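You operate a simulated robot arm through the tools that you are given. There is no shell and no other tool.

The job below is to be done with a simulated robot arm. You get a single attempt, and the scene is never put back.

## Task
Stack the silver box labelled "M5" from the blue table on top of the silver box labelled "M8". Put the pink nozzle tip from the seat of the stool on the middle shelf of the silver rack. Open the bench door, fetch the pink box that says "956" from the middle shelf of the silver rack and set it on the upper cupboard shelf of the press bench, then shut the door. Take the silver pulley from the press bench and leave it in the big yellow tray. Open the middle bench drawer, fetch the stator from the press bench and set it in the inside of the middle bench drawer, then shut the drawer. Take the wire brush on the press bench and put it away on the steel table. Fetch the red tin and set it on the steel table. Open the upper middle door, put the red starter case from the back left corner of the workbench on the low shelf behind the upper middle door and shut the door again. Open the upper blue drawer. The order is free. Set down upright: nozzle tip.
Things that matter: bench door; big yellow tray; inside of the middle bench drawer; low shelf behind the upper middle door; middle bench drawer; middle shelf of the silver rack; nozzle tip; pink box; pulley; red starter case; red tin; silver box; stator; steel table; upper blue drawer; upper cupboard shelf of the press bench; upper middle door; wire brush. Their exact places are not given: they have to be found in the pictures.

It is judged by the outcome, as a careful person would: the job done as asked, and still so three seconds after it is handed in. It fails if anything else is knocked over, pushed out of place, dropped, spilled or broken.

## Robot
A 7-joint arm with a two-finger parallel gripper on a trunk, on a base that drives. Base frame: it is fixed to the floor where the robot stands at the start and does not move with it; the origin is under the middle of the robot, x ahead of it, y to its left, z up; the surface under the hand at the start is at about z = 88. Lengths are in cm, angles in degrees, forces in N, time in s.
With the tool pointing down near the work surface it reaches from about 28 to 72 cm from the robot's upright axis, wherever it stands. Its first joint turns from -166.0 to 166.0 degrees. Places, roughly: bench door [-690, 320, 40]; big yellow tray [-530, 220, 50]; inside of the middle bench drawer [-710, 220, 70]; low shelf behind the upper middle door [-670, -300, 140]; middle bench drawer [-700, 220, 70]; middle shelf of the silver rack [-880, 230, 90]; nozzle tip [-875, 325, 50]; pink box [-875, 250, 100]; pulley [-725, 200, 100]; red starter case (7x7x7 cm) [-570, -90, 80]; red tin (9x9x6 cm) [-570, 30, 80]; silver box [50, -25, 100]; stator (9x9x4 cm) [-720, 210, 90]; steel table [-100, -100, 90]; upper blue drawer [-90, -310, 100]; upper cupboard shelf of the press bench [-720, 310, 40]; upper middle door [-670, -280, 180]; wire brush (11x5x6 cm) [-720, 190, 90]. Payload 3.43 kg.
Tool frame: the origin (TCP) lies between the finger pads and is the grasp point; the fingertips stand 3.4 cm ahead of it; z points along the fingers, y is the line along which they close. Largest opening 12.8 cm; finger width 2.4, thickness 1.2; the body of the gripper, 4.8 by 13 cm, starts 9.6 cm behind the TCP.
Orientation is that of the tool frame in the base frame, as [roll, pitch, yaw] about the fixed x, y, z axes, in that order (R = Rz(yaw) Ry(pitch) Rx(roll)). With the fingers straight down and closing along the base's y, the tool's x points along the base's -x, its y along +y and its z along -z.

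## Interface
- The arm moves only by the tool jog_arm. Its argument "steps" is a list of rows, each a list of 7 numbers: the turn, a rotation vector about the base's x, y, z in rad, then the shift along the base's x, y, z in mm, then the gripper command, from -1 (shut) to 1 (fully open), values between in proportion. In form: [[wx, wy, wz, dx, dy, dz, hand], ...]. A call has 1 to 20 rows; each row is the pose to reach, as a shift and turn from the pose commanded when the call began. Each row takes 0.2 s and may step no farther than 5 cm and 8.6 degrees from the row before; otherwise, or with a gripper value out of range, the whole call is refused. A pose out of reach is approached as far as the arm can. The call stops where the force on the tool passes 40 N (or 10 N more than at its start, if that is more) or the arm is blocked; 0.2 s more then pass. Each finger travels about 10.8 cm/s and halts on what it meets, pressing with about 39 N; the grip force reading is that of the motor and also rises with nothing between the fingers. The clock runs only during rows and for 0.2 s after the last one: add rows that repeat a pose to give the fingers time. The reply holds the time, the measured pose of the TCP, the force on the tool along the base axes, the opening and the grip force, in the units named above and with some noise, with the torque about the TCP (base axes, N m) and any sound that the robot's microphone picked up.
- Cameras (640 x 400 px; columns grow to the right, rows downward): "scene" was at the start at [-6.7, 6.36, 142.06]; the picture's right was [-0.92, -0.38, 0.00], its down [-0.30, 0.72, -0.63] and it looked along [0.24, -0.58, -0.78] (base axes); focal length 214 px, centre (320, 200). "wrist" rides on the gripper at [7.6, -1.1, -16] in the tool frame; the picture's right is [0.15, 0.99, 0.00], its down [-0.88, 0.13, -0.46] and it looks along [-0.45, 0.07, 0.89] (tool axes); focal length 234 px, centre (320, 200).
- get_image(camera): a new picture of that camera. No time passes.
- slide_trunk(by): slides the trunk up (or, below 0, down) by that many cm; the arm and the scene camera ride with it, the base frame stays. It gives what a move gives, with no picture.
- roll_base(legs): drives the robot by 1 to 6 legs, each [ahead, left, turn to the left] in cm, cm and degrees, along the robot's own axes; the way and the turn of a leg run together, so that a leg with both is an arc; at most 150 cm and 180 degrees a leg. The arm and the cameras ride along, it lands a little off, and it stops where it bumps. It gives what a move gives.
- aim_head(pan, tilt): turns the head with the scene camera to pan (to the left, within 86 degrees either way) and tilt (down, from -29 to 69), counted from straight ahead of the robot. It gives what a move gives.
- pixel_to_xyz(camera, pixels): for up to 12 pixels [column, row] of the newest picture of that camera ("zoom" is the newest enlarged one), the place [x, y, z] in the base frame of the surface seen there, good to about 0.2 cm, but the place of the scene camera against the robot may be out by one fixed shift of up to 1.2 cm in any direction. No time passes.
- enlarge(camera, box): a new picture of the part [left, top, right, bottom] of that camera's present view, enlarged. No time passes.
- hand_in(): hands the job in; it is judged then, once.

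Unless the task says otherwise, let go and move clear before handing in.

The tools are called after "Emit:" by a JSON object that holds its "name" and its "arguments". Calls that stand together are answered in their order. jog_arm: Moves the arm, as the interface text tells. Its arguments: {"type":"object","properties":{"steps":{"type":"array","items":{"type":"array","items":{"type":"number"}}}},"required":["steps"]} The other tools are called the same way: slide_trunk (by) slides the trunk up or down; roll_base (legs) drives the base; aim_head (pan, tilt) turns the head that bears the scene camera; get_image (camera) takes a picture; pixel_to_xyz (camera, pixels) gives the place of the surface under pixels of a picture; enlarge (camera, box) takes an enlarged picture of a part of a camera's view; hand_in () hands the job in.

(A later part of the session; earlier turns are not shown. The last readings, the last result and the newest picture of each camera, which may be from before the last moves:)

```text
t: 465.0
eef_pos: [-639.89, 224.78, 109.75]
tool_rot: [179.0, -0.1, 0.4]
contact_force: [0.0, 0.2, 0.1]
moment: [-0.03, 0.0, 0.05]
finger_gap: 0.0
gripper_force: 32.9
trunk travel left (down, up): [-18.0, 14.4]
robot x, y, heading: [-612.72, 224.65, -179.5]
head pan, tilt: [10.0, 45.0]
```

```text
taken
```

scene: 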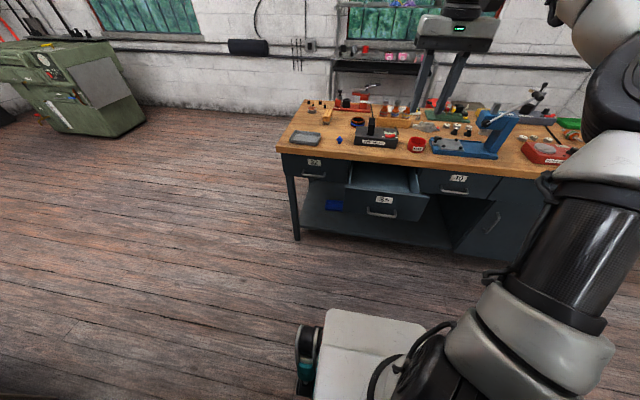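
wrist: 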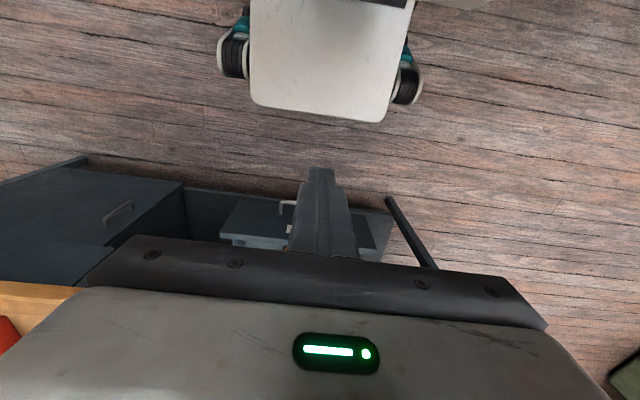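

I'll lower the closed fingers in front of the handle.

Emit:
{"name": "jog_arm", "arguments": {"steps": [[0, 0, 0, -20, 0, -30, -1], [0, 0, 0, -40, 0, -60, -1], [0, 0, 0, -60, 0, -95, -1], [0, 0, 0, -80, 0, -130, -1], [0, 0, 0, -90, 0, -170, -1], [0, 0, 0, -95, 0, -210, -1], [0, 0, 0, -95, 0, -250, -1], [0, 0, 0, -95, 0, -290, -1], [0, 0, 0, -95, 0, -325, -1], [0, 0, 0, -95, 0, -352, -1], [0, 0, 0, -95, 0, -352, -1]]}}

Emit:
{"name": "get_image", "arguments": {"camera": "wrist"}}

```text
t: 467.4
eef_pos: [-649.46, 224.66, 74.61]
tool_rot: [179.0, 0.0, 0.3]
contact_force: [0.0, -0.3, 0.8]
moment: [-0.02, -0.01, 0.04]
finger_gap: 0.0
gripper_force: 33.2
trunk travel left (down, up): [-18.0, 14.4]
robot x, y, heading: [-613.32, 224.48, -179.5]
head pan, tilt: [10.0, 45.0]
```

```text
taken
```

wrist: 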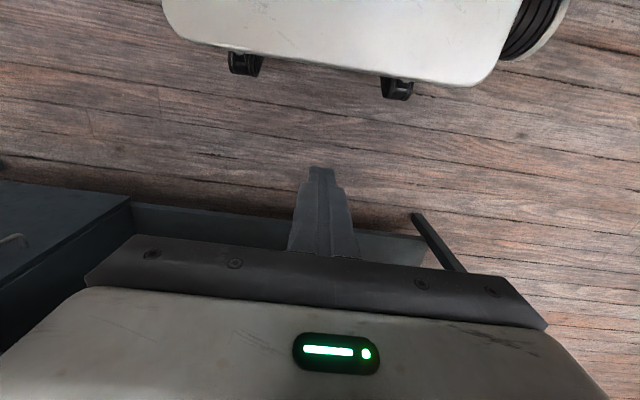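

Now I'll push the bar in along -x, gently, until the drawer is home.

Emit:
{"name": "jog_arm", "arguments": {"steps": [[0, 0, 0, -20, 0, 0, -1], [0, 0, 0, -40, 0, 0, -1], [0, 0, 0, -60, 0, 0, -1], [0, 0, 0, -78, 0, 0, -1], [0, 0, 0, -94, 0, 0, -1], [0, 0, 0, -110, 0, 0, -1], [0, 0, 0, -126, 0, 0, -1], [0, 0, 0, -142, 0, 0, -1], [0, 0, 0, -158, 0, 0, -1], [0, 0, 0, -174, 0, 0, -1], [0, 0, 0, -190, 0, 0, -1], [0, 0, 0, -206, 0, 0, -1], [0, 0, 0, -222, 0, 0, -1], [0, 0, 0, -238, 0, 0, -1], [0, 0, 0, -254, 0, 0, -1], [0, 0, 0, -268, 0, 0, -1], [0, 0, 0, -280, 0, 0, -1], [0, 0, 0, -290, 0, 0, -1], [0, 0, 0, -298, 0, 0, -1], [0, 0, 0, -304, 0, 0, -1]]}}

Emit:
{"name": "get_image", "arguments": {"camera": "scene"}}

```text
t: 471.6
eef_pos: [-679.78, 224.85, 74.65]
tool_rot: [179.0, -0.1, 0.3]
contact_force: [-0.3, -0.9, 1.2]
moment: [0.01, 0.05, 0.01]
finger_gap: 0.0
gripper_force: 32.7
trunk travel left (down, up): [-18.0, 14.4]
robot x, y, heading: [-612.64, 224.49, -179.4]
head pan, tilt: [10.0, 45.0]
```

```text
taken
```

scene: 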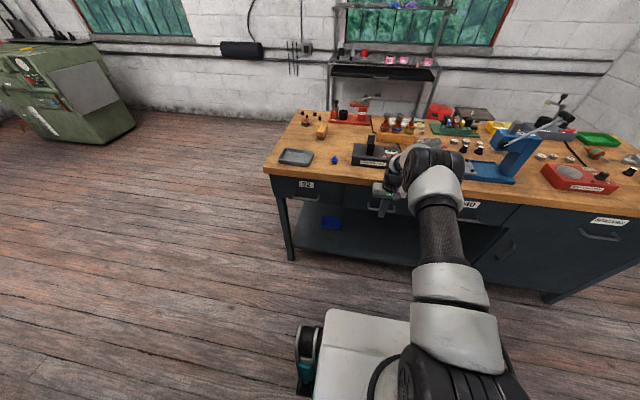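

It's nearly home, with about 1 cm left. I'll push on until it stops.

Emit:
{"name": "jog_arm", "arguments": {"steps": [[0, 0, 0, -5, 0, 0, -1], [0, 0, 0, -9, 0, 0, -1], [0, 0, 0, -12, 0, 0, -1], [0, 0, 0, -15, 0, 0, -1], [0, 0, 0, -15, 0, 0, -1]]}}

```text
t: 472.5
eef_pos: [-680.3, 224.68, 74.66]
tool_rot: [178.9, -0.6, 0.2]
contact_force: [19.5, -0.2, 11.2]
moment: [0.22, 3.21, -0.36]
finger_gap: 0.0
gripper_force: 33.1
trunk travel left (down, up): [-18.0, 14.4]
robot x, y, heading: [-612.66, 224.49, -179.5]
head pan, tilt: [10.0, 45.0]
stopped in row 4: the force on the tool passed its limit at 45 N (the readings are from after the stop); the commanded pose is now the measured one
```

The drawer met its stop. I'll back off, raise the hand and check that it's flush.

Emit:
{"name": "jog_arm", "arguments": {"steps": [[0, 0, 0, 20, 0, 0, -1], [0, 0, 0, 60, 0, 0, -1], [0, 0, 0, 100, 0, 10, -1], [0, 0, 0, 140, 0, 40, -1], [0, 0, 0, 170, 0, 80, -1], [0, 0, 0, 180, 0, 125, -1], [0, 0, 0, 190, 0, 170, -1], [0, 0, 0, 200, 0, 215, -1], [0, 0, 0, 210, 0, 260, -1], [0, 0, 0, 220, 0, 305, -1], [0, 0, 0, 230, 0, 350, -1], [0, 0, 0, 240, 0, 395, -1], [0, 0, 0, 250, 0, 440, -1], [0, 0, 0, 260, 0, 480, -1], [0, 0, 0, 260, 0, 480, -1]]}}

Emit:
{"name": "get_image", "arguments": {"camera": "scene"}}

```text
t: 475.7
eef_pos: [-654.6, 224.75, 122.38]
tool_rot: [179.0, -0.7, 0.2]
contact_force: [-0.3, 0.3, 0.0]
moment: [0.02, 0.05, 0.01]
finger_gap: 0.04
gripper_force: 33.1
trunk travel left (down, up): [-18.0, 14.4]
robot x, y, heading: [-613.24, 224.47, -179.7]
head pan, tilt: [10.0, 45.0]
```

```text
taken
```

scene: 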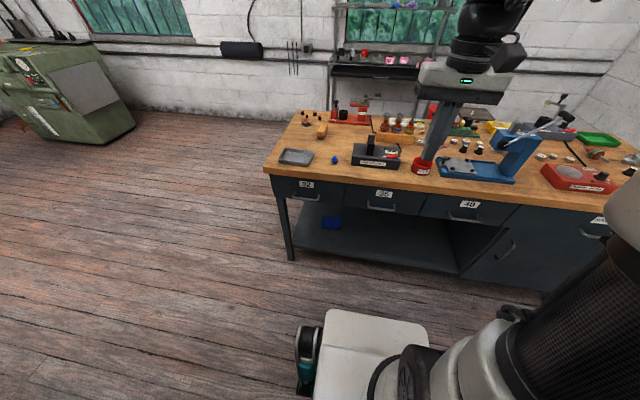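

All three drawers look flush. I'll confirm with a measurement across the drawer fronts.

Emit:
{"name": "pixel_to_xyz", "arguments": {"camera": "scene", "pixels": [[330, 190], [355, 200], [410, 205], [440, 205], [306, 184], [366, 208], [470, 212]]}}

```text
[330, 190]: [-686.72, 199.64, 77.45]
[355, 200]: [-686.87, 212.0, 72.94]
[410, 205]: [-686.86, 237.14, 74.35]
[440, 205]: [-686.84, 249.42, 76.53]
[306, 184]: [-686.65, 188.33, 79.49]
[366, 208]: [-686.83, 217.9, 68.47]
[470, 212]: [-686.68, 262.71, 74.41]
```

The drawer is shut flush. Before fetching the pulley, I'll turn round to look at the yellow tray in the shelving.

Emit:
{"name": "roll_base", "arguments": {"legs": [[14, 0, 0], [0, 0, -90], [0, 0, -90]]}}

Emit:
{"name": "aim_head", "arguments": {"pan": 10, "tilt": 40}}

Emit:
{"name": "get_image", "arguments": {"camera": "scene"}}

Emit:
{"name": "get_image", "arguments": {"camera": "wrist"}}

```text
t: 484.8
eef_pos: [-585.33, 224.81, 122.35]
tool_rot: [178.9, -0.7, -178.8]
contact_force: [0.6, -0.1, -0.4]
moment: [0.0, -0.03, 0.0]
finger_gap: 0.01
gripper_force: 33.1
trunk travel left (down, up): [-18.0, 14.4]
robot x, y, heading: [-627.02, 224.3, 1.4]
head pan, tilt: [10.0, 45.0]
```

```text
t: 485.5
eef_pos: [-585.18, 224.82, 122.32]
tool_rot: [178.9, -0.7, -178.9]
contact_force: [0.1, 0.0, -0.5]
moment: [0.0, 0.01, 0.03]
finger_gap: 0.01
gripper_force: 32.9
trunk travel left (down, up): [-18.0, 14.4]
robot x, y, heading: [-626.85, 224.43, 1.4]
head pan, tilt: [10.0, 40.0]
```

```text
taken
```

scene: 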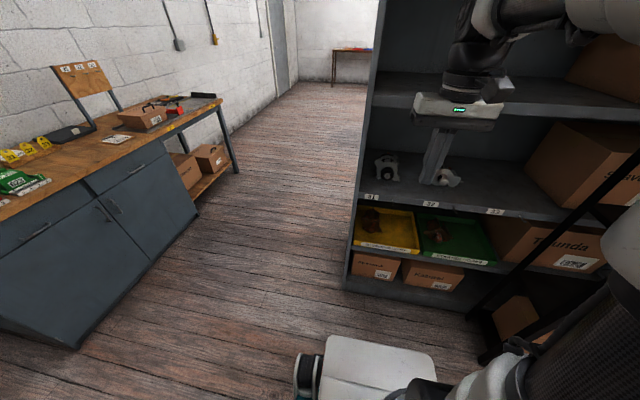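

```text
taken
```

wrist: 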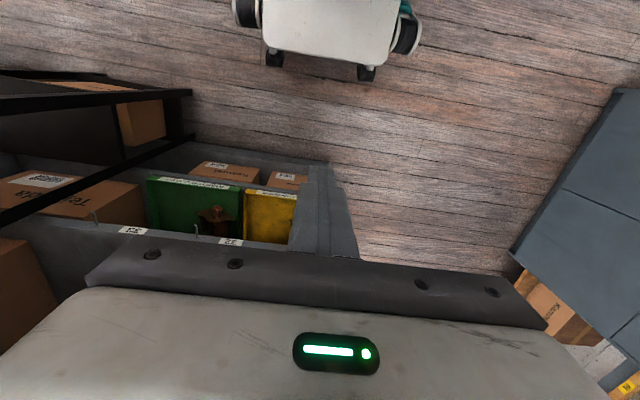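

The yellow tray is at (388,230) on the level under the shelf with labels 31, 32. I'll zoom in.

Emit:
{"name": "enlarge", "arguments": {"camera": "scene", "box": [335, 140, 515, 300]}}

Emit:
{"name": "pixel_to_xyz", "arguments": {"camera": "zoom", "pixels": [[90, 375], [290, 375], [130, 330], [230, 340], [160, 300], [300, 300], [135, 250], [260, 270], [110, 215], [300, 225], [180, 360], [145, 262]]}}

```text
2.50 times, centred on (425, 220) of scene
```

zoom: 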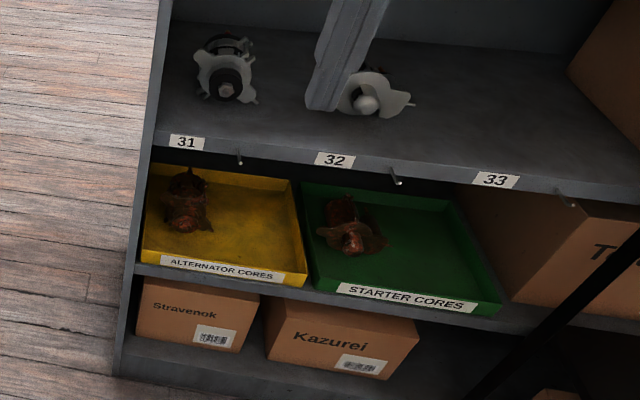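

```text
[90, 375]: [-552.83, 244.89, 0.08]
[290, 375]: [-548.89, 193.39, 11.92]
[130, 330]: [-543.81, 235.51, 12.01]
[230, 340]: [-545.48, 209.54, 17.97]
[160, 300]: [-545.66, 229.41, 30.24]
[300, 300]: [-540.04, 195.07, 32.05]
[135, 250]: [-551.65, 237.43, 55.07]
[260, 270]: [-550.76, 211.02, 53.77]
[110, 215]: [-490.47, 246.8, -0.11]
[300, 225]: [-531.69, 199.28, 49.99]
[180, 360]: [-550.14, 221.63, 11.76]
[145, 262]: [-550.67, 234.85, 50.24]
```

The yellow tray has free space on its right half. I'll measure the tray floor, its lip and the shelf above.

Emit:
{"name": "pixel_to_xyz", "arguments": {"camera": "zoom", "pixels": [[230, 255], [265, 240], [230, 215], [270, 195], [200, 245], [190, 215], [170, 240], [150, 180], [290, 190], [240, 160], [180, 140], [300, 265]]}}

```text
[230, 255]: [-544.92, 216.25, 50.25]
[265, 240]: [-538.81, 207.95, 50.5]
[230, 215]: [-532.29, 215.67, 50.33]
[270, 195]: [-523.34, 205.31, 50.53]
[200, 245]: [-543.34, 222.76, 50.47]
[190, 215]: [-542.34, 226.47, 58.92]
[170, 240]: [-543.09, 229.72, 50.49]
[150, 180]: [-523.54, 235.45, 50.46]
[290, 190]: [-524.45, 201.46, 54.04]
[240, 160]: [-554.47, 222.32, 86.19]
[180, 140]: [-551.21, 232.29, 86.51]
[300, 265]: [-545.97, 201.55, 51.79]
```

The tray floor is at z 50.4, and there's free space around (-543,212) with the upper shelf's edge at z≥82. A 42° tilted hand will fit. Now I'll go to the bench's near end to fetch the pulley.

Emit:
{"name": "roll_base", "arguments": {"legs": [[-13, 0, -1.2], [0, -112, 0], [0, 0, 90]]}}

```text
t: 501.3
eef_pos: [-638.38, 153.73, 122.48]
tool_rot: [179.0, -0.7, -90.7]
contact_force: [-0.2, -0.9, 0.2]
moment: [0.01, 0.01, -0.01]
finger_gap: 0.02
gripper_force: 33.2
trunk travel left (down, up): [-18.0, 14.4]
robot x, y, heading: [-639.26, 111.9, 89.3]
head pan, tilt: [10.0, 40.0]
```

I'll strafe left to line up with the pulley at the bench's end.

Emit:
{"name": "roll_base", "arguments": {"legs": [[0, 87, 0.7]]}}

Emit:
{"name": "jog_arm", "arguments": {"steps": [[0, 0, 0, 0, 20, 0, -0.5], [0, 0, 0, -10, 45, 0, 0], [0, 0, 0, -20, 70, 0, 0.3], [0, 0, 0, -30, 95, 0, 0.3], [0, 0, 0, -40, 120, 0, 0.3], [0, 0, 0, -40, 140, -20, 0.3], [0, 0, 0, -40, 140, -20, 0.3]]}}

Emit:
{"name": "get_image", "arguments": {"camera": "wrist"}}

```text
t: 510.1
eef_pos: [-726.26, 153.57, 122.45]
tool_rot: [178.9, -0.7, -89.7]
contact_force: [-0.1, 0.6, 0.1]
moment: [0.01, -0.04, 0.01]
finger_gap: 0.0
gripper_force: 32.9
trunk travel left (down, up): [-18.0, 14.4]
robot x, y, heading: [-726.13, 111.7, 90.8]
head pan, tilt: [10.0, 40.0]
```

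```text
t: 511.7
eef_pos: [-730.24, 167.49, 120.38]
tool_rot: [178.8, -0.6, -89.7]
contact_force: [0.0, 0.8, -0.4]
moment: [-0.02, -0.01, -0.02]
finger_gap: 8.3
gripper_force: 0.1
trunk travel left (down, up): [-18.0, 14.4]
robot x, y, heading: [-726.24, 111.96, 90.5]
head pan, tilt: [10.0, 40.0]
```

```text
taken
```

wrist: 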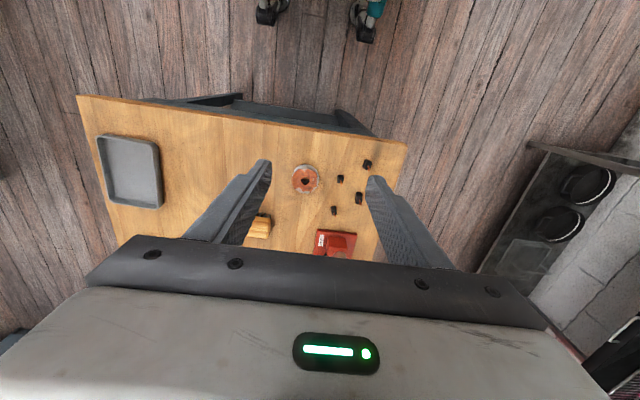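

The pulley is at (305,180), with four small black brush blocks to its right. I'll zoom in to measure it.

Emit:
{"name": "enlarge", "arguments": {"camera": "wrist", "box": [260, 145, 380, 225]}}

Emit:
{"name": "pixel_to_xyz", "arguments": {"camera": "zoom", "pixels": [[175, 180], [310, 185], [245, 130], [245, 250], [245, 195], [188, 180], [300, 190], [370, 180], [340, 200], [430, 170], [240, 118], [320, 160]]}}

```text
5.00 times, centred on (320, 185) of wrist
```

zoom: 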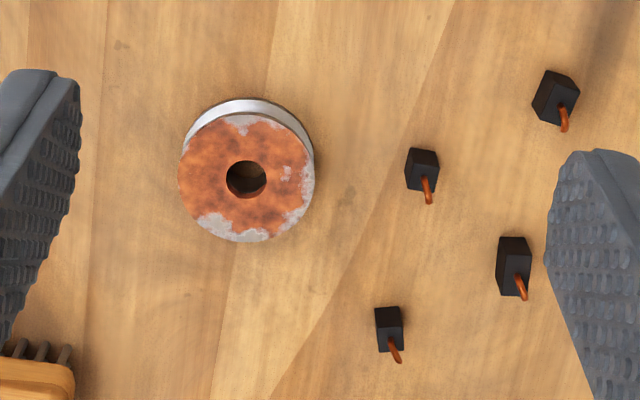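

```text
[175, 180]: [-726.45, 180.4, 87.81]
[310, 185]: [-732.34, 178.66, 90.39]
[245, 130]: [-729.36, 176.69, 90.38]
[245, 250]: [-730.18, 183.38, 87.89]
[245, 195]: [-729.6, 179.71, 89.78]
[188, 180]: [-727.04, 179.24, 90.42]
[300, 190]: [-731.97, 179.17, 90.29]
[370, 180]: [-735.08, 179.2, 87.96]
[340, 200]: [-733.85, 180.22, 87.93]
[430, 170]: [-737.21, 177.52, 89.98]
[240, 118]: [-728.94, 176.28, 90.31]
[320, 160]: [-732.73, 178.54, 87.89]
```

The pulley's centre is at (-729.6,179.2). It's about 5.6 cm across and 2.45 cm tall, and the nearest black block has its edge at x≈-736.4. I'll tilt the hand 40° and come in with a 7.6 cm gap.

Emit:
{"name": "jog_arm", "arguments": {"steps": [[0.1, 0, 0, 1, 12, -10, 0.19], [0.2, 0, 0, 2, 24, -25, 0.19], [0.3, 0, 0, 3, 36, -45, 0.19], [0.4, 0, 0, 4, 48, -70, 0.19], [0.5, 0, 0, 5, 60, -95, 0.19], [0.6, 0, 0, 6, 75, -125, 0.19], [0.7, 0, 0, 7, 90, -155, 0.19], [0.7, 0, 0, 7, 98, -185, 0.19], [0.7, 0, 0, 7, 98, -204, 0.19], [0.7, 0, 0, 7, 98, -204, 0.19]]}}

Emit:
{"name": "get_image", "arguments": {"camera": "wrist"}}

```text
t: 513.9
eef_pos: [-729.49, 177.29, 99.98]
tool_rot: [179.2, 39.4, -89.6]
contact_force: [0.1, 0.4, -0.1]
moment: [-0.03, -0.04, 0.0]
finger_gap: 7.6
gripper_force: 0.0
trunk travel left (down, up): [-18.0, 14.4]
robot x, y, heading: [-726.41, 112.01, 90.5]
head pan, tilt: [10.0, 40.0]
```

```text
taken
```

wrist: 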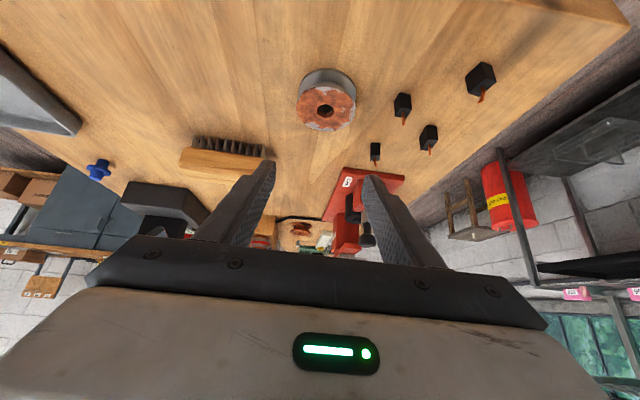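

The pulley is straight ahead and below. The brush's end at (262,155) is near the left finger, so I'll measure the clearance first.

Emit:
{"name": "pixel_to_xyz", "arguments": {"camera": "wrist", "pixels": [[260, 160], [262, 150], [250, 175], [185, 160], [195, 142], [300, 90], [354, 92], [328, 70], [325, 130], [376, 148], [400, 105], [350, 180]]}}

```text
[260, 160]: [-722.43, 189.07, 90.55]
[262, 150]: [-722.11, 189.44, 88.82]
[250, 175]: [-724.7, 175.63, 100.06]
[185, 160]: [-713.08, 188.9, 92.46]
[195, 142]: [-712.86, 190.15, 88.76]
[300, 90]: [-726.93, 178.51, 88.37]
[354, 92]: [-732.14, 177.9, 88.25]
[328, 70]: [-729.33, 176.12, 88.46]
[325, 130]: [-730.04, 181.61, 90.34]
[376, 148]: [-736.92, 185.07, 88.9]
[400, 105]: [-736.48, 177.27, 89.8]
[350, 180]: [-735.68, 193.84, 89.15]
```

The brush is 8 cm beyond the fingertips, so it's clear. I'll go down and grip the pulley.

Emit:
{"name": "jog_arm", "arguments": {"steps": [[0, 0, 0, 0, -2, -25, 0.19], [0, 0, 0, 0, -2, -50, 0.19], [0, 0, 0, 0, -2, -70, 0.19], [0, 0, 0, 0, -2, -80, 0.19], [0, 0, 0, 0, -2, -84, 0.19], [0, 0, 0, 0, -2, -84, 0.1], [0, 0, 0, 0, -2, -84, 0], [0, 0, 0, 0, -2, -84, -0.4], [0, 0, 0, 0, -2, -84, -1], [0, 0, 0, 0, -2, -84, -1], [0, 0, 0, 0, -2, -84, -1]]}}

Emit:
{"name": "get_image", "arguments": {"camera": "wrist"}}

```text
t: 516.3
eef_pos: [-729.45, 177.12, 91.57]
tool_rot: [179.2, 39.3, -89.6]
contact_force: [0.5, -0.3, 0.5]
moment: [0.0, -0.1, -0.03]
finger_gap: 5.61
gripper_force: 38.8
trunk travel left (down, up): [-18.0, 14.4]
robot x, y, heading: [-726.3, 111.63, 90.7]
head pan, tilt: [10.0, 40.0]
```

```text
taken
```

wrist: 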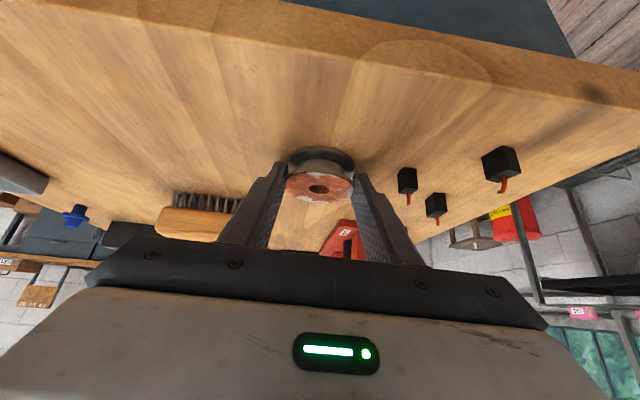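

The pulley is gripped at 5.61 cm. I'll lift gently and check.

Emit:
{"name": "jog_arm", "arguments": {"steps": [[0, 0, 0, 0, 0, 2, -1], [0, 0, 0, 0, 0, 5, -1], [0, 0, 0, 0, 0, 9, -1], [0, 0, 0, 0, 0, 15, -1], [0, 0, 0, 0, 0, 23, -1], [0, 0, 0, 0, 0, 33, -1], [0, 0, 0, 0, 0, 45, -1], [0, 0, 0, 0, 0, 58, -1], [0, 0, 0, 0, 0, 72, -1], [0, 0, 0, 0, 0, 86, -1], [0, 0, 0, 0, 0, 100, -1], [0, 0, 0, 0, 0, 114, -1], [0, 0, 0, 0, -8, 128, -1], [0, 0, 0, 0, -20, 142, -1], [0, 0, 0, 0, -35, 155, -1], [0, 0, 0, 0, -50, 168, -1], [0, 0, 0, 0, -65, 180, -1], [0, 0, 0, 0, -80, 190, -1], [0, 0, 0, 0, -90, 195, -1], [0, 0, 0, 0, -90, 195, -1]]}}

Emit:
{"name": "get_image", "arguments": {"camera": "wrist"}}

```text
t: 520.5
eef_pos: [-729.51, 168.18, 111.07]
tool_rot: [179.3, 39.3, -89.6]
contact_force: [1.0, 0.4, -2.4]
moment: [-0.05, -0.03, 0.01]
finger_gap: 5.59
gripper_force: 39.2
trunk travel left (down, up): [-18.0, 14.4]
robot x, y, heading: [-726.2, 111.55, 90.6]
head pan, tilt: [10.0, 40.0]
```

```text
taken
```

wrist: 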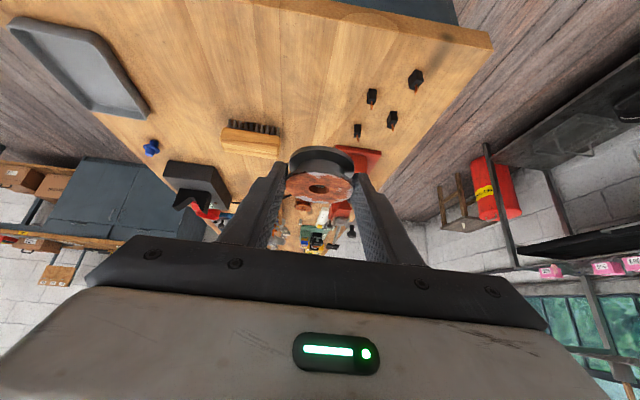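

It's held, with 2.4 N of weight. I'll drive to face the yellow tray.

Emit:
{"name": "roll_base", "arguments": {"legs": [[0, -88, -0.6], [101, 0, 0], [0, 0, -90]]}}

```text
t: 538.1
eef_pos: [-580.5, 214.99, 111.06]
tool_rot: [179.2, 39.3, 179.8]
contact_force: [0.2, 0.6, -1.4]
moment: [0.0, 0.06, -0.04]
finger_gap: 5.57
gripper_force: 38.4
trunk travel left (down, up): [-18.0, 14.4]
robot x, y, heading: [-637.01, 212.7, 0.4]
head pan, tilt: [10.0, 40.0]
```

Next I'll lower the trunk and the arm in front of the shelving, to a height that clears the tray lip at z 55.

Emit:
{"name": "slide_trunk", "arguments": {"by": -16}}

Emit:
{"name": "jog_arm", "arguments": {"steps": [[0, 0, 0, 0, -3, -15, -1], [0, 0, 0, 0, -6, -38, -1], [0, 0, 0, 0, -10, -65, -1], [0, 0, 0, 0, -15, -95, -1], [0, 0, 0, 0, -20, -125, -1], [0, 0, 0, 0, -25, -155, -1], [0, 0, 0, 0, -30, -185, -1], [0, 0, 0, 0, -30, -215, -1], [0, 0, 0, 0, -30, -245, -1], [0, 0, 0, 0, -30, -275, -1], [0, 0, 0, 0, -30, -300, -1], [0, 0, 0, 0, -30, -318, -1], [0, 0, 0, 0, -30, -330, -1], [0, 0, 0, 0, -30, -330, -1]]}}

Emit:
{"name": "get_image", "arguments": {"camera": "wrist"}}

Emit:
{"name": "get_image", "arguments": {"camera": "scene"}}

```text
t: 539.9
eef_pos: [-580.35, 214.94, 95.13]
tool_rot: [179.3, 39.4, 179.8]
contact_force: [0.0, -0.5, -1.3]
moment: [0.02, 0.01, -0.02]
finger_gap: 5.58
gripper_force: 39.1
trunk travel left (down, up): [-2.0, 30.4]
robot x, y, heading: [-636.99, 211.84, 0.1]
head pan, tilt: [10.0, 40.0]
```

```text
t: 542.9
eef_pos: [-580.54, 211.95, 62.07]
tool_rot: [179.2, 39.4, 179.8]
contact_force: [-1.0, 0.3, -2.9]
moment: [-0.02, 0.08, 0.0]
finger_gap: 5.56
gripper_force: 39.3
trunk travel left (down, up): [-2.0, 30.4]
robot x, y, heading: [-636.97, 212.42, 0.1]
head pan, tilt: [10.0, 40.0]
```

```text
taken
```

wrist: 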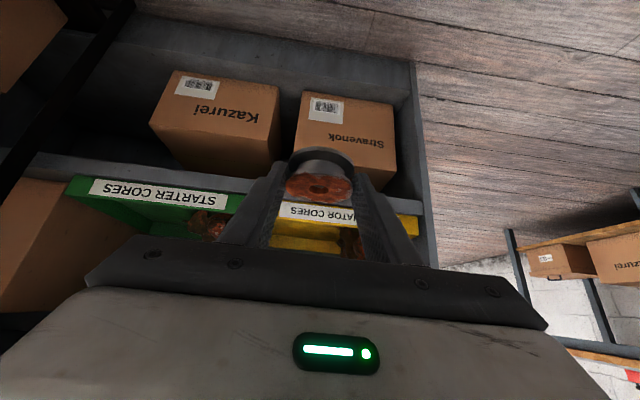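

```text
taken
```

scene: 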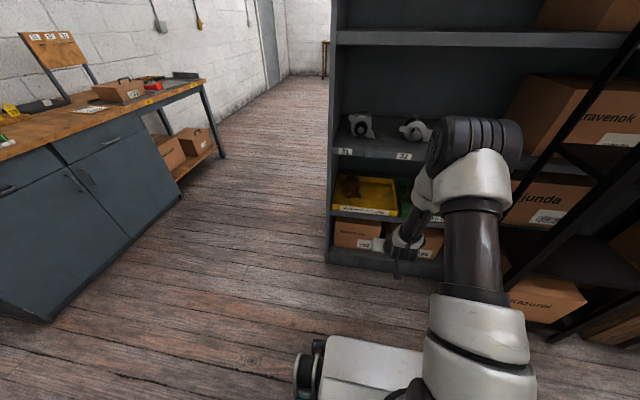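

The elbow is fairly high here, so I'll check where it is relative to the shelf edge before driving forward.

Emit:
{"name": "pixel_to_xyz", "arguments": {"camera": "scene", "pixels": [[475, 125], [475, 140], [440, 150], [455, 175], [430, 190], [405, 235], [345, 150], [400, 155], [365, 212], [395, 212], [355, 180]]}}

Emit:
{"name": "pixel_to_xyz", "arguments": {"camera": "wrist", "pixels": [[325, 215], [410, 225], [295, 210], [300, 240], [350, 240], [220, 200], [320, 160], [345, 165]]}}

```text
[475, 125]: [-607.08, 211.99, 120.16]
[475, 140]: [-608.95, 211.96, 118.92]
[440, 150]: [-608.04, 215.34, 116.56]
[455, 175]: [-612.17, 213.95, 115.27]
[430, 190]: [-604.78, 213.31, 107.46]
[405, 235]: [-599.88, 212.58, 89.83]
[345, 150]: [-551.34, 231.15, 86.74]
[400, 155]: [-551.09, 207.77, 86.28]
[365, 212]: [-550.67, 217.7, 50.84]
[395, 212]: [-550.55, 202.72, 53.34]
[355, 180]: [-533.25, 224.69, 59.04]
```

```text
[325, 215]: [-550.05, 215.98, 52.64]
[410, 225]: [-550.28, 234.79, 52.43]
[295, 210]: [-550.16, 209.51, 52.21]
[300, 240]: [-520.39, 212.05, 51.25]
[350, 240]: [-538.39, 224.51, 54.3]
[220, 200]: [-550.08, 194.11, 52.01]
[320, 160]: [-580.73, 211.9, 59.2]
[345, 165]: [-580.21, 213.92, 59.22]
```

The wrist link will clear the shelf edge by about 5 cm. I'll drive 29 cm forward, with the pulley held above the tray lip.

Emit:
{"name": "roll_base", "arguments": {"legs": [[29, 0, 0]]}}

Emit:
{"name": "get_image", "arguments": {"camera": "wrist"}}

Emit:
{"name": "get_image", "arguments": {"camera": "scene"}}

```text
t: 544.9
eef_pos: [-551.72, 211.84, 62.06]
tool_rot: [179.2, 39.5, 179.8]
contact_force: [-0.2, 0.4, -1.9]
moment: [0.0, 0.03, -0.02]
finger_gap: 5.55
gripper_force: 38.8
trunk travel left (down, up): [-2.0, 30.4]
robot x, y, heading: [-608.12, 212.56, 0.1]
head pan, tilt: [10.0, 40.0]
```

```text
taken
```

wrist: 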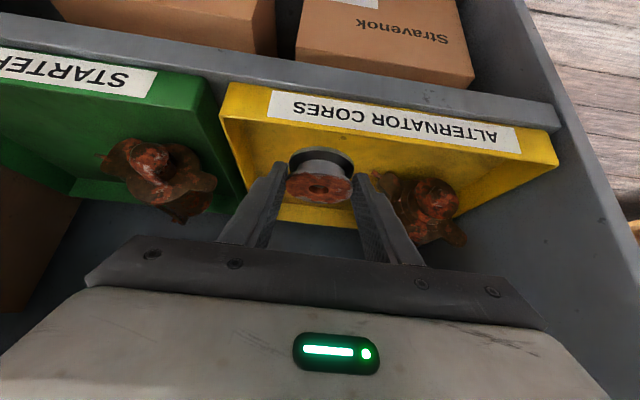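

```text
taken
```

scene: 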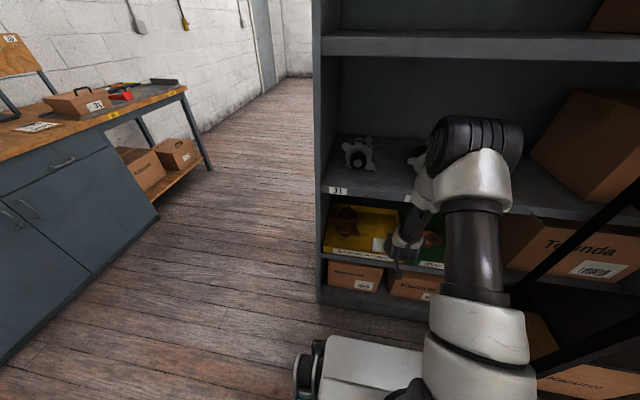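

The pulley is over the tray's front. I'll check the core and the tray walls around the drop point.

Emit:
{"name": "pixel_to_xyz", "arguments": {"camera": "wrist", "pixels": [[385, 180], [410, 175], [235, 140], [245, 185], [370, 145], [260, 140], [330, 210], [300, 205], [450, 160], [228, 95], [555, 160], [425, 235]]}}

```text
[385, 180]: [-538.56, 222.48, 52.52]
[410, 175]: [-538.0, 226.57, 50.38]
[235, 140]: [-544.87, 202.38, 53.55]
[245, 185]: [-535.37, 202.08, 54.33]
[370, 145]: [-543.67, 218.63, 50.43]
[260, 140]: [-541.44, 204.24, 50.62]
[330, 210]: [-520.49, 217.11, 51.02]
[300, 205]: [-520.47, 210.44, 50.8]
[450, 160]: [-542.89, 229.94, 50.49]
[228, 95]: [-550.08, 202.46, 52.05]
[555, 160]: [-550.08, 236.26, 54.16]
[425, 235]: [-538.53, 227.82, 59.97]
```

There's plenty of room at (-545,212). I'll move in 4.8 cm and lower.

Emit:
{"name": "jog_arm", "arguments": {"steps": [[0, 0, 0, 15, 0, 0, -1], [0, 0, 0, 32, 0, 0, -1], [0, 0, 0, 48, 0, 0, -1], [0, 0, 0, 48, 0, -15, -1], [0, 0, 0, 48, 0, -30, -1], [0, 0, 0, 48, 0, -45, -1], [0, 0, 0, 48, 0, -58, -1], [0, 0, 0, 48, 0, -68, -1], [0, 0, 0, 48, 0, -74, -1], [0, 0, 0, 48, 0, -74, -1]]}}

Emit:
{"name": "get_image", "arguments": {"camera": "wrist"}}

```text
t: 547.1
eef_pos: [-546.87, 211.85, 54.75]
tool_rot: [179.2, 39.4, 179.9]
contact_force: [-0.2, 0.3, -2.0]
moment: [-0.02, 0.06, 0.01]
finger_gap: 5.56
gripper_force: 39.2
trunk travel left (down, up): [-2.0, 30.4]
robot x, y, heading: [-607.92, 212.23, -0.1]
head pan, tilt: [10.0, 40.0]
```

```text
taken
```

wrist: 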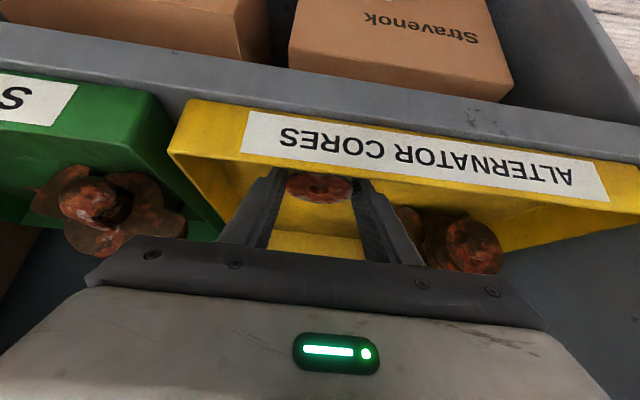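

It's inside the tray and just above its floor. Small steps to contact.

Emit:
{"name": "jog_arm", "arguments": {"steps": [[0, 0, 0, 0, 0, -3, -1], [0, 0, 0, 0, 0, -5, -1], [0, 0, 0, 0, 0, -7, -1], [0, 0, 0, 0, 0, -7, -1]]}}

```text
t: 548.1
eef_pos: [-546.78, 211.9, 54.06]
tool_rot: [179.3, 39.5, 179.8]
contact_force: [-2.4, -0.4, 8.3]
moment: [-0.3, -0.04, -0.08]
finger_gap: 5.57
gripper_force: 38.6
trunk travel left (down, up): [-2.0, 30.4]
robot x, y, heading: [-607.86, 212.34, -0.1]
head pan, tilt: [10.0, 40.0]
```

Contact reads +8 N. I'll open and withdraw along the hand's axis.

Emit:
{"name": "jog_arm", "arguments": {"steps": [[0, 0, 0, 0, 0, 0.5, -0.05], [0, 0, 0, 0, 0, 0.5, 0.1], [0, 0, 0, 0, 0, 0.5, 0.19], [0, 0, 0, -6, 0, 8, 0.19], [0, 0, 0, -18, 0, 22, 0.19], [0, 0, 0, -34, 0, 42, 0.19], [0, 0, 0, -55, 0, 66, 0.19], [0, 0, 0, -80, 0, 85, 0.19], [0, 0, 0, -115, 0, 95, 0.19], [0, 0, 0, -115, 0, 95, 0.19]]}}

Emit:
{"name": "get_image", "arguments": {"camera": "wrist"}}

```text
t: 550.3
eef_pos: [-558.53, 211.81, 63.56]
tool_rot: [179.2, 39.4, 179.9]
contact_force: [0.0, 0.0, -0.3]
moment: [-0.01, 0.02, 0.0]
finger_gap: 7.63
gripper_force: 0.1
trunk travel left (down, up): [-2.0, 30.4]
robot x, y, heading: [-608.02, 212.54, -0.1]
head pan, tilt: [10.0, 40.0]
```

```text
taken
```

wrist: 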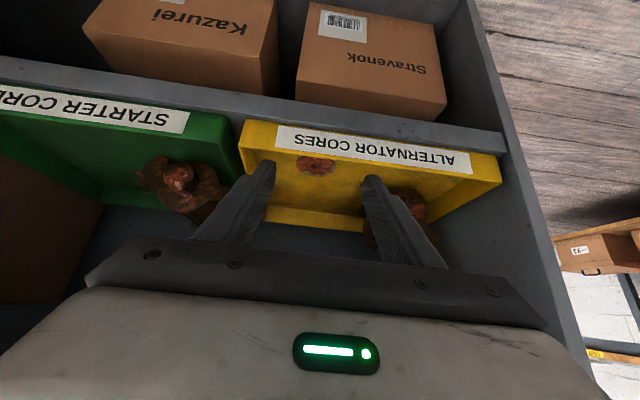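

The pulley lies in the yellow tray. Next is the bench door. I'll back away from the shelving and check the space near y≈320.

Emit:
{"name": "pixel_to_xyz", "arguments": {"camera": "scene", "pixels": [[157, 213], [60, 300], [100, 265], [10, 350], [185, 90], [210, 165], [240, 250], [60, 160]]}}

Emit:
{"name": "roll_base", "arguments": {"legs": [[-32, 0, 0]]}}

```text
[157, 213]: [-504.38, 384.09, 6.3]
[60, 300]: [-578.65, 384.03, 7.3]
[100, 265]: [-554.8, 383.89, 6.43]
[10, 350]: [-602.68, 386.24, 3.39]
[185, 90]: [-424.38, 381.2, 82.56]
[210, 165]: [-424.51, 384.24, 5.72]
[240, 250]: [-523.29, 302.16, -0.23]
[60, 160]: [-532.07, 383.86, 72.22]
```

```text
t: 552.5
eef_pos: [-590.48, 211.84, 63.54]
tool_rot: [179.2, 39.4, 179.8]
contact_force: [0.1, -0.4, -0.5]
moment: [0.0, 0.0, -0.03]
finger_gap: 7.62
gripper_force: 0.0
trunk travel left (down, up): [-2.0, 30.4]
robot x, y, heading: [-640.0, 212.63, -0.0]
head pan, tilt: [10.0, 40.0]
```

The other bench's front is at y=384, so there's room. I'll turn the hand vertical and raise it, then go round to face the bench door.

Emit:
{"name": "jog_arm", "arguments": {"steps": [[0, 0.1, 0, 0, 0, 30, 0], [0, 0.2, 0, 0, 0, 60, -0.5], [0, 0.3, 0, 0, 0, 95, -0.5], [0, 0.4, 0, 0, 0, 130, -0.5], [0, 0.5, 0, 0, 0, 165, -0.5], [0, 0.6, 0, 0, 0, 200, -0.5], [0, 0.69, 0, 0, 0, 240, -0.5], [0, 0.69, 0, 0, 0, 285, -0.5], [0, 0.69, 0, 0, 0, 330, -0.5], [0, 0.69, 0, 0, 0, 370, -0.5], [0, 0.69, 0, 0, 0, 400, -0.5], [0, 0.69, 0, 0, 0, 400, -0.5]]}}

Emit:
{"name": "roll_base", "arguments": {"legs": [[18, 93, 0], [0, 0, 90], [0, 0, 90]]}}

Emit:
{"name": "aim_head", "arguments": {"pan": 0, "tilt": 45}}

Emit:
{"name": "get_image", "arguments": {"camera": "scene"}}

```text
t: 555.1
eef_pos: [-590.42, 211.98, 103.49]
tool_rot: [179.3, -0.1, 179.9]
contact_force: [0.8, -0.9, 0.1]
moment: [0.02, -0.01, -0.02]
finger_gap: 3.19
gripper_force: 0.0
trunk travel left (down, up): [-2.0, 30.4]
robot x, y, heading: [-640.05, 212.71, 0.0]
head pan, tilt: [10.0, 40.0]
```

```text
t: 572.3
eef_pos: [-672.35, 304.16, 103.35]
tool_rot: [179.3, -0.1, 2.1]
contact_force: [-0.6, 0.1, -0.3]
moment: [0.0, 0.0, -0.02]
finger_gap: 3.2
gripper_force: 0.1
trunk travel left (down, up): [-2.0, 30.4]
robot x, y, heading: [-622.7, 305.62, -177.8]
head pan, tilt: [10.0, 40.0]
```

```text
t: 573.0
eef_pos: [-672.3, 304.1, 103.44]
tool_rot: [179.4, -0.1, 2.2]
contact_force: [0.8, 0.7, 0.4]
moment: [0.01, 0.01, 0.01]
finger_gap: 3.2
gripper_force: 0.1
trunk travel left (down, up): [-2.0, 30.4]
robot x, y, heading: [-622.54, 305.55, -177.7]
head pan, tilt: [0.0, 45.0]
```

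```text
taken
```

scene: 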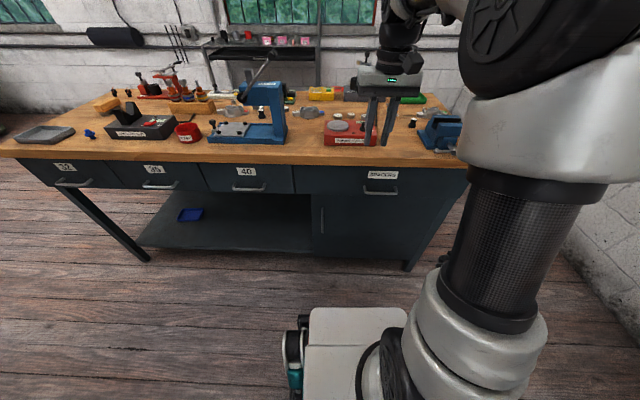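

The door is below the wide drawer, with a vertical handle at (322,218) near its left edge, so it's hinged on the right (+y). I'll zoom in and measure.

Emit:
{"name": "enlarge", "arguments": {"camera": "scene", "box": [290, 150, 480, 280]}}

Emit:
{"name": "pixel_to_xyz", "arguments": {"camera": "zoom", "pixels": [[108, 225], [108, 195], [108, 260], [75, 230], [85, 180], [400, 200], [470, 260], [380, 330], [420, 370], [250, 300], [430, 260], [90, 345]]}}

```text
3.08 times, centred on (385, 215) of scene
```

zoom: 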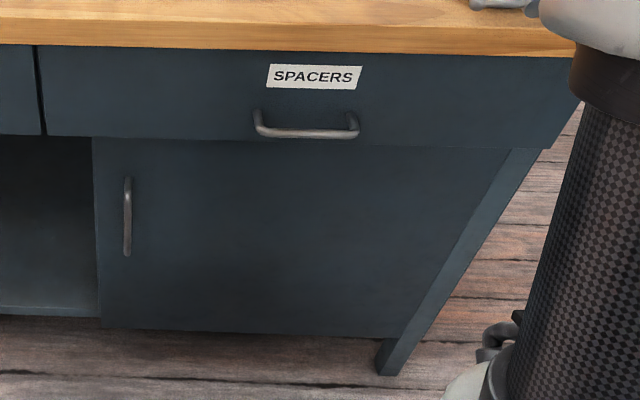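

```text
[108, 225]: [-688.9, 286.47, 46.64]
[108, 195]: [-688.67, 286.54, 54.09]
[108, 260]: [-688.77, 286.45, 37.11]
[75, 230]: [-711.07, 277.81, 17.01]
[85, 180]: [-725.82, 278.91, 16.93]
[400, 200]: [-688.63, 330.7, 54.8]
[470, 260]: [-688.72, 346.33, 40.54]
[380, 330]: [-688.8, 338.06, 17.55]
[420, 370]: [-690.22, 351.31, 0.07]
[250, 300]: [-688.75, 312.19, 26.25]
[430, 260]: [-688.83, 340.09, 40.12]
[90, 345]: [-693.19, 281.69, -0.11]
```

Now the handle bar and the door edges precisely.

Emit:
{"name": "pixel_to_xyz", "arguments": {"camera": "zoom", "pixels": [[128, 200], [127, 220], [127, 240], [127, 183], [126, 252], [97, 200], [97, 260], [100, 320], [510, 150], [405, 335], [95, 142], [300, 147]]}}

```text
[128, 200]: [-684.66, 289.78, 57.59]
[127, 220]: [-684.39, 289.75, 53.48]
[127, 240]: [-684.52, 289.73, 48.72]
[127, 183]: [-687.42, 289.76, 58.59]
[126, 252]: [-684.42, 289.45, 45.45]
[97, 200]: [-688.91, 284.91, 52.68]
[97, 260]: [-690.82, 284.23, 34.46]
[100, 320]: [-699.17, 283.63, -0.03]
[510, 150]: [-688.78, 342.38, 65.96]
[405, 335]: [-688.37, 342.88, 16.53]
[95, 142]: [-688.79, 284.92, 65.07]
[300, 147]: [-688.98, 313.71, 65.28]
```

The handle bar is vertical at about (-684.5,289.75), z 45 to 58, the door spans y 285..342.7, and the hinge is at y≈342.7. I'll pull it open a little with the fingers on the bar, then swing it from the inside. I'll lower the tilted hand in front of the handle.

Emit:
{"name": "jog_arm", "arguments": {"steps": [[0, 0, -0.02, 10, -10, 0, -0.3], [0, 0.08, -0.036, 25, -30, -20, -0.3], [0, 0.16, -0.036, 40, -55, -45, -0.3], [0, 0.24, -0.036, 50, -80, -75, -0.3], [0, 0.32, -0.036, 55, -105, -110, -0.3], [0, 0.4, -0.036, 55, -125, -148, -0.3], [0, 0.48, -0.036, 55, -140, -188, -0.3], [0, 0.56, -0.036, 55, -140, -228, -0.3], [0, 0.64, -0.036, 55, -140, -268, -0.3], [0, 0.7, -0.036, 55, -140, -308, -0.3], [0, 0.7, -0.036, 55, -140, -348, -0.3], [0, 0.7, -0.036, 55, -140, -388, -0.3], [0, 0.7, -0.036, 55, -140, -428, -0.3], [0, 0.7, -0.036, 55, -140, -468, -0.3], [0, 0.7, -0.036, 55, -140, -490, -0.3], [0, 0.7, -0.036, 55, -140, -490, -0.3]]}}

Emit:
{"name": "get_image", "arguments": {"camera": "wrist"}}

```text
t: 576.4
eef_pos: [-666.89, 290.12, 54.37]
tool_rot: [-179.7, 40.0, 0.2]
contact_force: [-0.9, -0.3, -0.7]
moment: [0.02, -0.02, 0.02]
finger_gap: 4.48
gripper_force: 0.0
trunk travel left (down, up): [-2.0, 30.4]
robot x, y, heading: [-622.87, 305.71, -177.8]
head pan, tilt: [0.0, 45.0]
```

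```text
taken
```

wrist: 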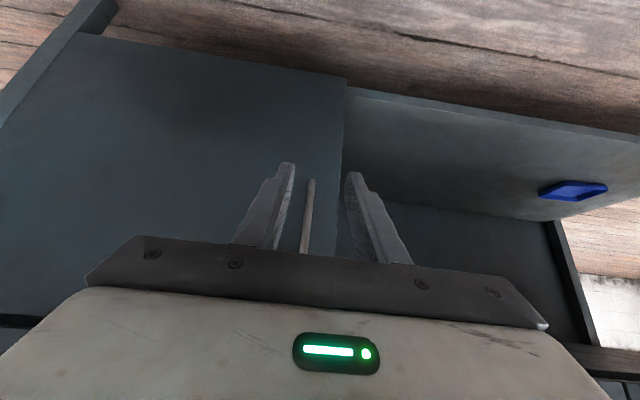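

The bar shows at (308,215) between the fingers. I'll measure it.

Emit:
{"name": "pixel_to_xyz", "arguments": {"camera": "wrist", "pixels": [[311, 182], [309, 200], [307, 220], [304, 240], [280, 120], [340, 120], [330, 200], [345, 90]]}}

```text
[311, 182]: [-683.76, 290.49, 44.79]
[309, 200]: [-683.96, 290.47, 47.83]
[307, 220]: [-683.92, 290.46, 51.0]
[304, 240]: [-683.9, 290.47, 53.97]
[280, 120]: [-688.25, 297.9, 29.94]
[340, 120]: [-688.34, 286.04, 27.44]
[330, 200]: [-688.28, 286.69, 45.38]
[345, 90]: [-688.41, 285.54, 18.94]
```

The bar is at x=-683.9, y=290.47. I'll advance onto it and close.

Emit:
{"name": "jog_arm", "arguments": {"steps": [[0, 0, 0, -40, 3.5, -5, -0.3], [0, 0, 0, -80, 3.5, -10, -0.3], [0, 0, 0, -120, 3.5, -14, -0.3], [0, 0, 0, -150, 3.5, -14, -0.3], [0, 0, 0, -168, 3.5, -14, -0.3], [0, 0, 0, -173, 3.5, -14, -0.3], [0, 0, 0, -173, 3.5, -14, -0.7], [0, 0, 0, -173, 3.5, -14, -1], [0, 0, 0, -173, 3.5, -14, -1], [0, 0, 0, -173, 3.5, -14, -1]]}}

```text
t: 578.6
eef_pos: [-684.11, 290.41, 53.08]
tool_rot: [-179.8, 39.9, 0.4]
contact_force: [1.1, -9.7, 1.1]
moment: [-0.25, -0.66, 0.05]
finger_gap: 1.19
gripper_force: 44.9
trunk travel left (down, up): [-2.0, 30.4]
robot x, y, heading: [-622.66, 305.64, -177.9]
head pan, tilt: [0.0, 45.0]
```

It's gripped, with a 1.19 cm gap. I'll pull along the arc to 20°, turning the hand with the door.

Emit:
{"name": "jog_arm", "arguments": {"steps": [[0, 0, 0.0218, 11, 1, 0, -1], [0, 0, 0.0436, 22.5, 2.5, 0, -1], [0, 0, 0.0654, 34, 4.2, 0, -1], [0, 0, 0.0873, 45.8, 6, 0, -1], [0, 0, 0.1309, 68.5, 10.5, 0, -1], [0, 0, 0.1745, 90.8, 16, 0, -1], [0, 0, 0.2182, 113, 22.5, 0, -1], [0, 0, 0.2618, 134.8, 29.9, 0, -1], [0, 0, 0.3054, 156.5, 38.3, 0, -1], [0, 0, 0.349, 177.4, 47.5, 0, -1], [0, 0, 0.349, 177.4, 47.5, 0, -1]]}}

Emit:
{"name": "get_image", "arguments": {"camera": "scene"}}

Emit:
{"name": "get_image", "arguments": {"camera": "wrist"}}

```text
t: 580.4
eef_pos: [-670.63, 292.99, 53.15]
tool_rot: [179.0, 39.1, 15.3]
contact_force: [0.7, -2.3, 0.0]
moment: [1.66, 0.1, -0.01]
finger_gap: 1.22
gripper_force: 45.1
out of reach, approached as far as the arm can: row 8, 9
trunk travel left (down, up): [-2.0, 30.4]
robot x, y, heading: [-622.67, 305.53, -177.8]
head pan, tilt: [0.0, 45.0]
stopped in row 9: the force on the tool passed its limit at 47 N (the readings are from after the stop); the commanded pose is now the measured one
```

```text
taken
```

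scene: 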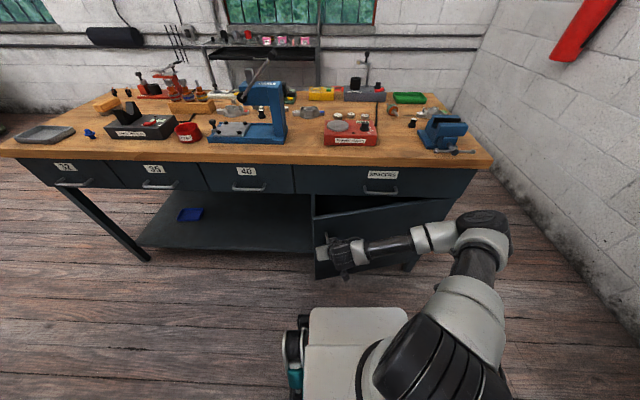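

```text
taken
```

wrist: 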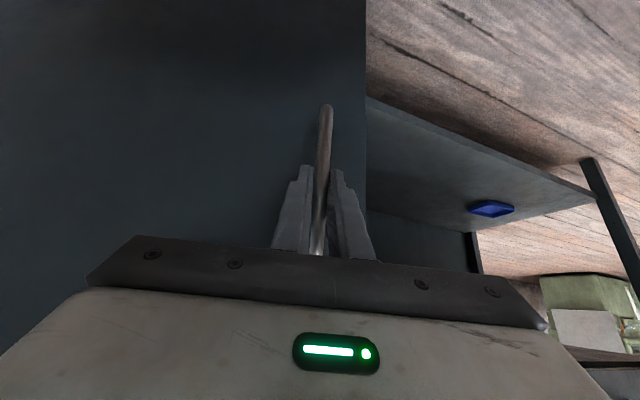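

The door is open about 15°, but the arm is at its inner limit. I'll release and back the base away.

Emit:
{"name": "jog_arm", "arguments": {"steps": [[0, 0, 0, 0, 0, 0, -0.6], [0, 0, 0, 0, 0, 0, -0.3], [0, 0, 0, 0, 0, 0, -0.3]]}}

Emit:
{"name": "roll_base", "arguments": {"legs": [[-14, 0, -2.2]]}}

Emit:
{"name": "get_image", "arguments": {"camera": "scene"}}

```text
t: 581.2
eef_pos: [-670.57, 292.85, 53.1]
tool_rot: [178.9, 39.2, 14.9]
contact_force: [0.6, -0.3, 0.9]
moment: [0.01, -0.02, 0.01]
finger_gap: 4.47
gripper_force: 0.1
trunk travel left (down, up): [-2.0, 30.4]
robot x, y, heading: [-622.72, 305.77, -177.9]
head pan, tilt: [0.0, 45.0]
```

```text
t: 582.5
eef_pos: [-657.06, 295.1, 53.07]
tool_rot: [178.9, 39.2, 12.9]
contact_force: [0.4, -0.2, 0.5]
moment: [-0.03, 0.02, -0.01]
finger_gap: 4.46
gripper_force: 0.1
trunk travel left (down, up): [-2.0, 30.4]
robot x, y, heading: [-608.59, 305.72, -179.7]
head pan, tilt: [0.0, 45.0]
```

```text
taken
```

scene: 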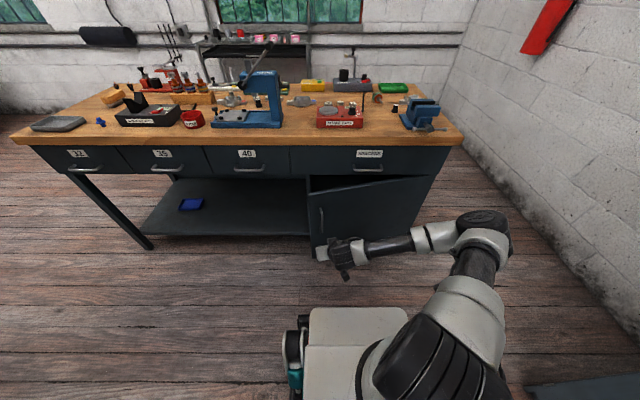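

The door is about 15° open. I'll stand further left, clear of the door's swing, and use a nearly vertical closed hand behind its top edge to swing it open. First I'll raise the hand and shift the base.

Emit:
{"name": "jog_arm", "arguments": {"steps": [[0, 0, 0, 10, 0, 30, -0.6], [0, -0.08, -0.06, 10, 0, 70, -1], [0, -0.16, -0.12, 10, 0, 110, -1], [0, -0.24, -0.18, 10, 0, 150, -1], [0, -0.33, -0.225, 10, 0, 190, -1], [0, -0.33, -0.225, 10, 0, 220, -1], [0, -0.33, -0.225, 10, 0, 220, -1]]}}

Emit:
{"name": "roll_base", "arguments": {"legs": [[0, 52, 0], [14, 0, 0]]}}

Emit:
{"name": "get_image", "arguments": {"camera": "scene"}}

```text
t: 584.1
eef_pos: [-656.01, 295.07, 75.13]
tool_rot: [176.6, 20.3, -1.4]
contact_force: [-0.3, -0.2, 0.3]
moment: [0.0, -0.01, -0.01]
finger_gap: 0.0
gripper_force: 32.2
trunk travel left (down, up): [-2.0, 30.4]
robot x, y, heading: [-608.94, 306.19, -179.8]
head pan, tilt: [0.0, 45.0]
```

```text
t: 590.5
eef_pos: [-669.75, 243.31, 75.12]
tool_rot: [176.7, 20.3, -1.3]
contact_force: [0.4, 0.0, 0.2]
moment: [0.03, 0.01, -0.01]
finger_gap: 0.01
gripper_force: 32.8
trunk travel left (down, up): [-2.0, 30.4]
robot x, y, heading: [-622.55, 253.91, -180.1]
head pan, tilt: [0.0, 45.0]
```

```text
taken
```

scene: 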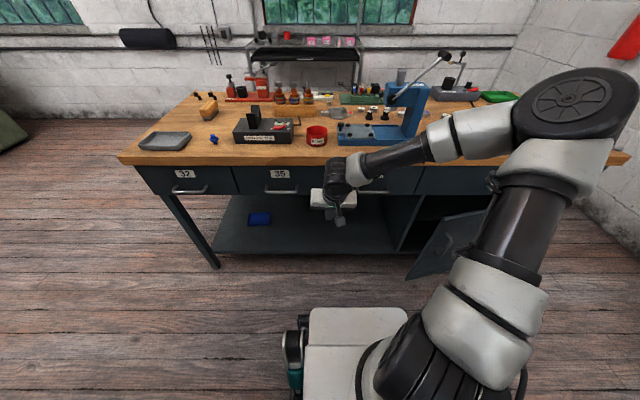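

I'll measure the door's current position.

Emit:
{"name": "pixel_to_xyz", "arguments": {"camera": "scene", "pixels": [[420, 262], [415, 275], [445, 250], [460, 225], [470, 220], [436, 245], [412, 240], [430, 225], [455, 215], [409, 278]]}}

Emit:
{"name": "enlarge", "arguments": {"camera": "scene", "box": [380, 180, 520, 290]}}

```text
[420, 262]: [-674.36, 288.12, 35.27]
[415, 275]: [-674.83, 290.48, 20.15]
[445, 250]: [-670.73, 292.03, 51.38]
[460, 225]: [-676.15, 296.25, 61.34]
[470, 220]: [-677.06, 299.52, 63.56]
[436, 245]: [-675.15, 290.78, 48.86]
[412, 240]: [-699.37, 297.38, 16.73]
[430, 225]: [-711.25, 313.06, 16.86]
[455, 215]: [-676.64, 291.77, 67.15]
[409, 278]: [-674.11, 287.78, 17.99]
```

```text
3.64 times, centred on (450, 235) of scene
```

zoom: 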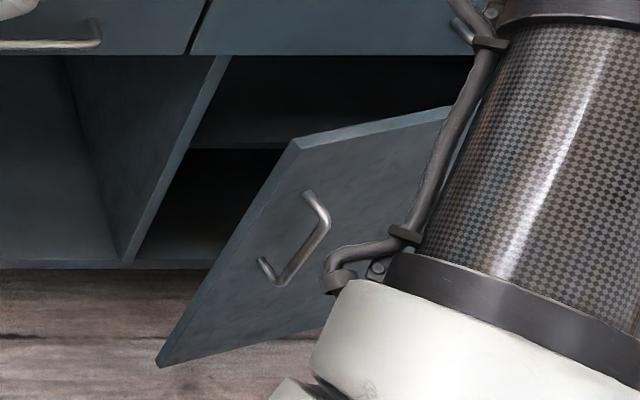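

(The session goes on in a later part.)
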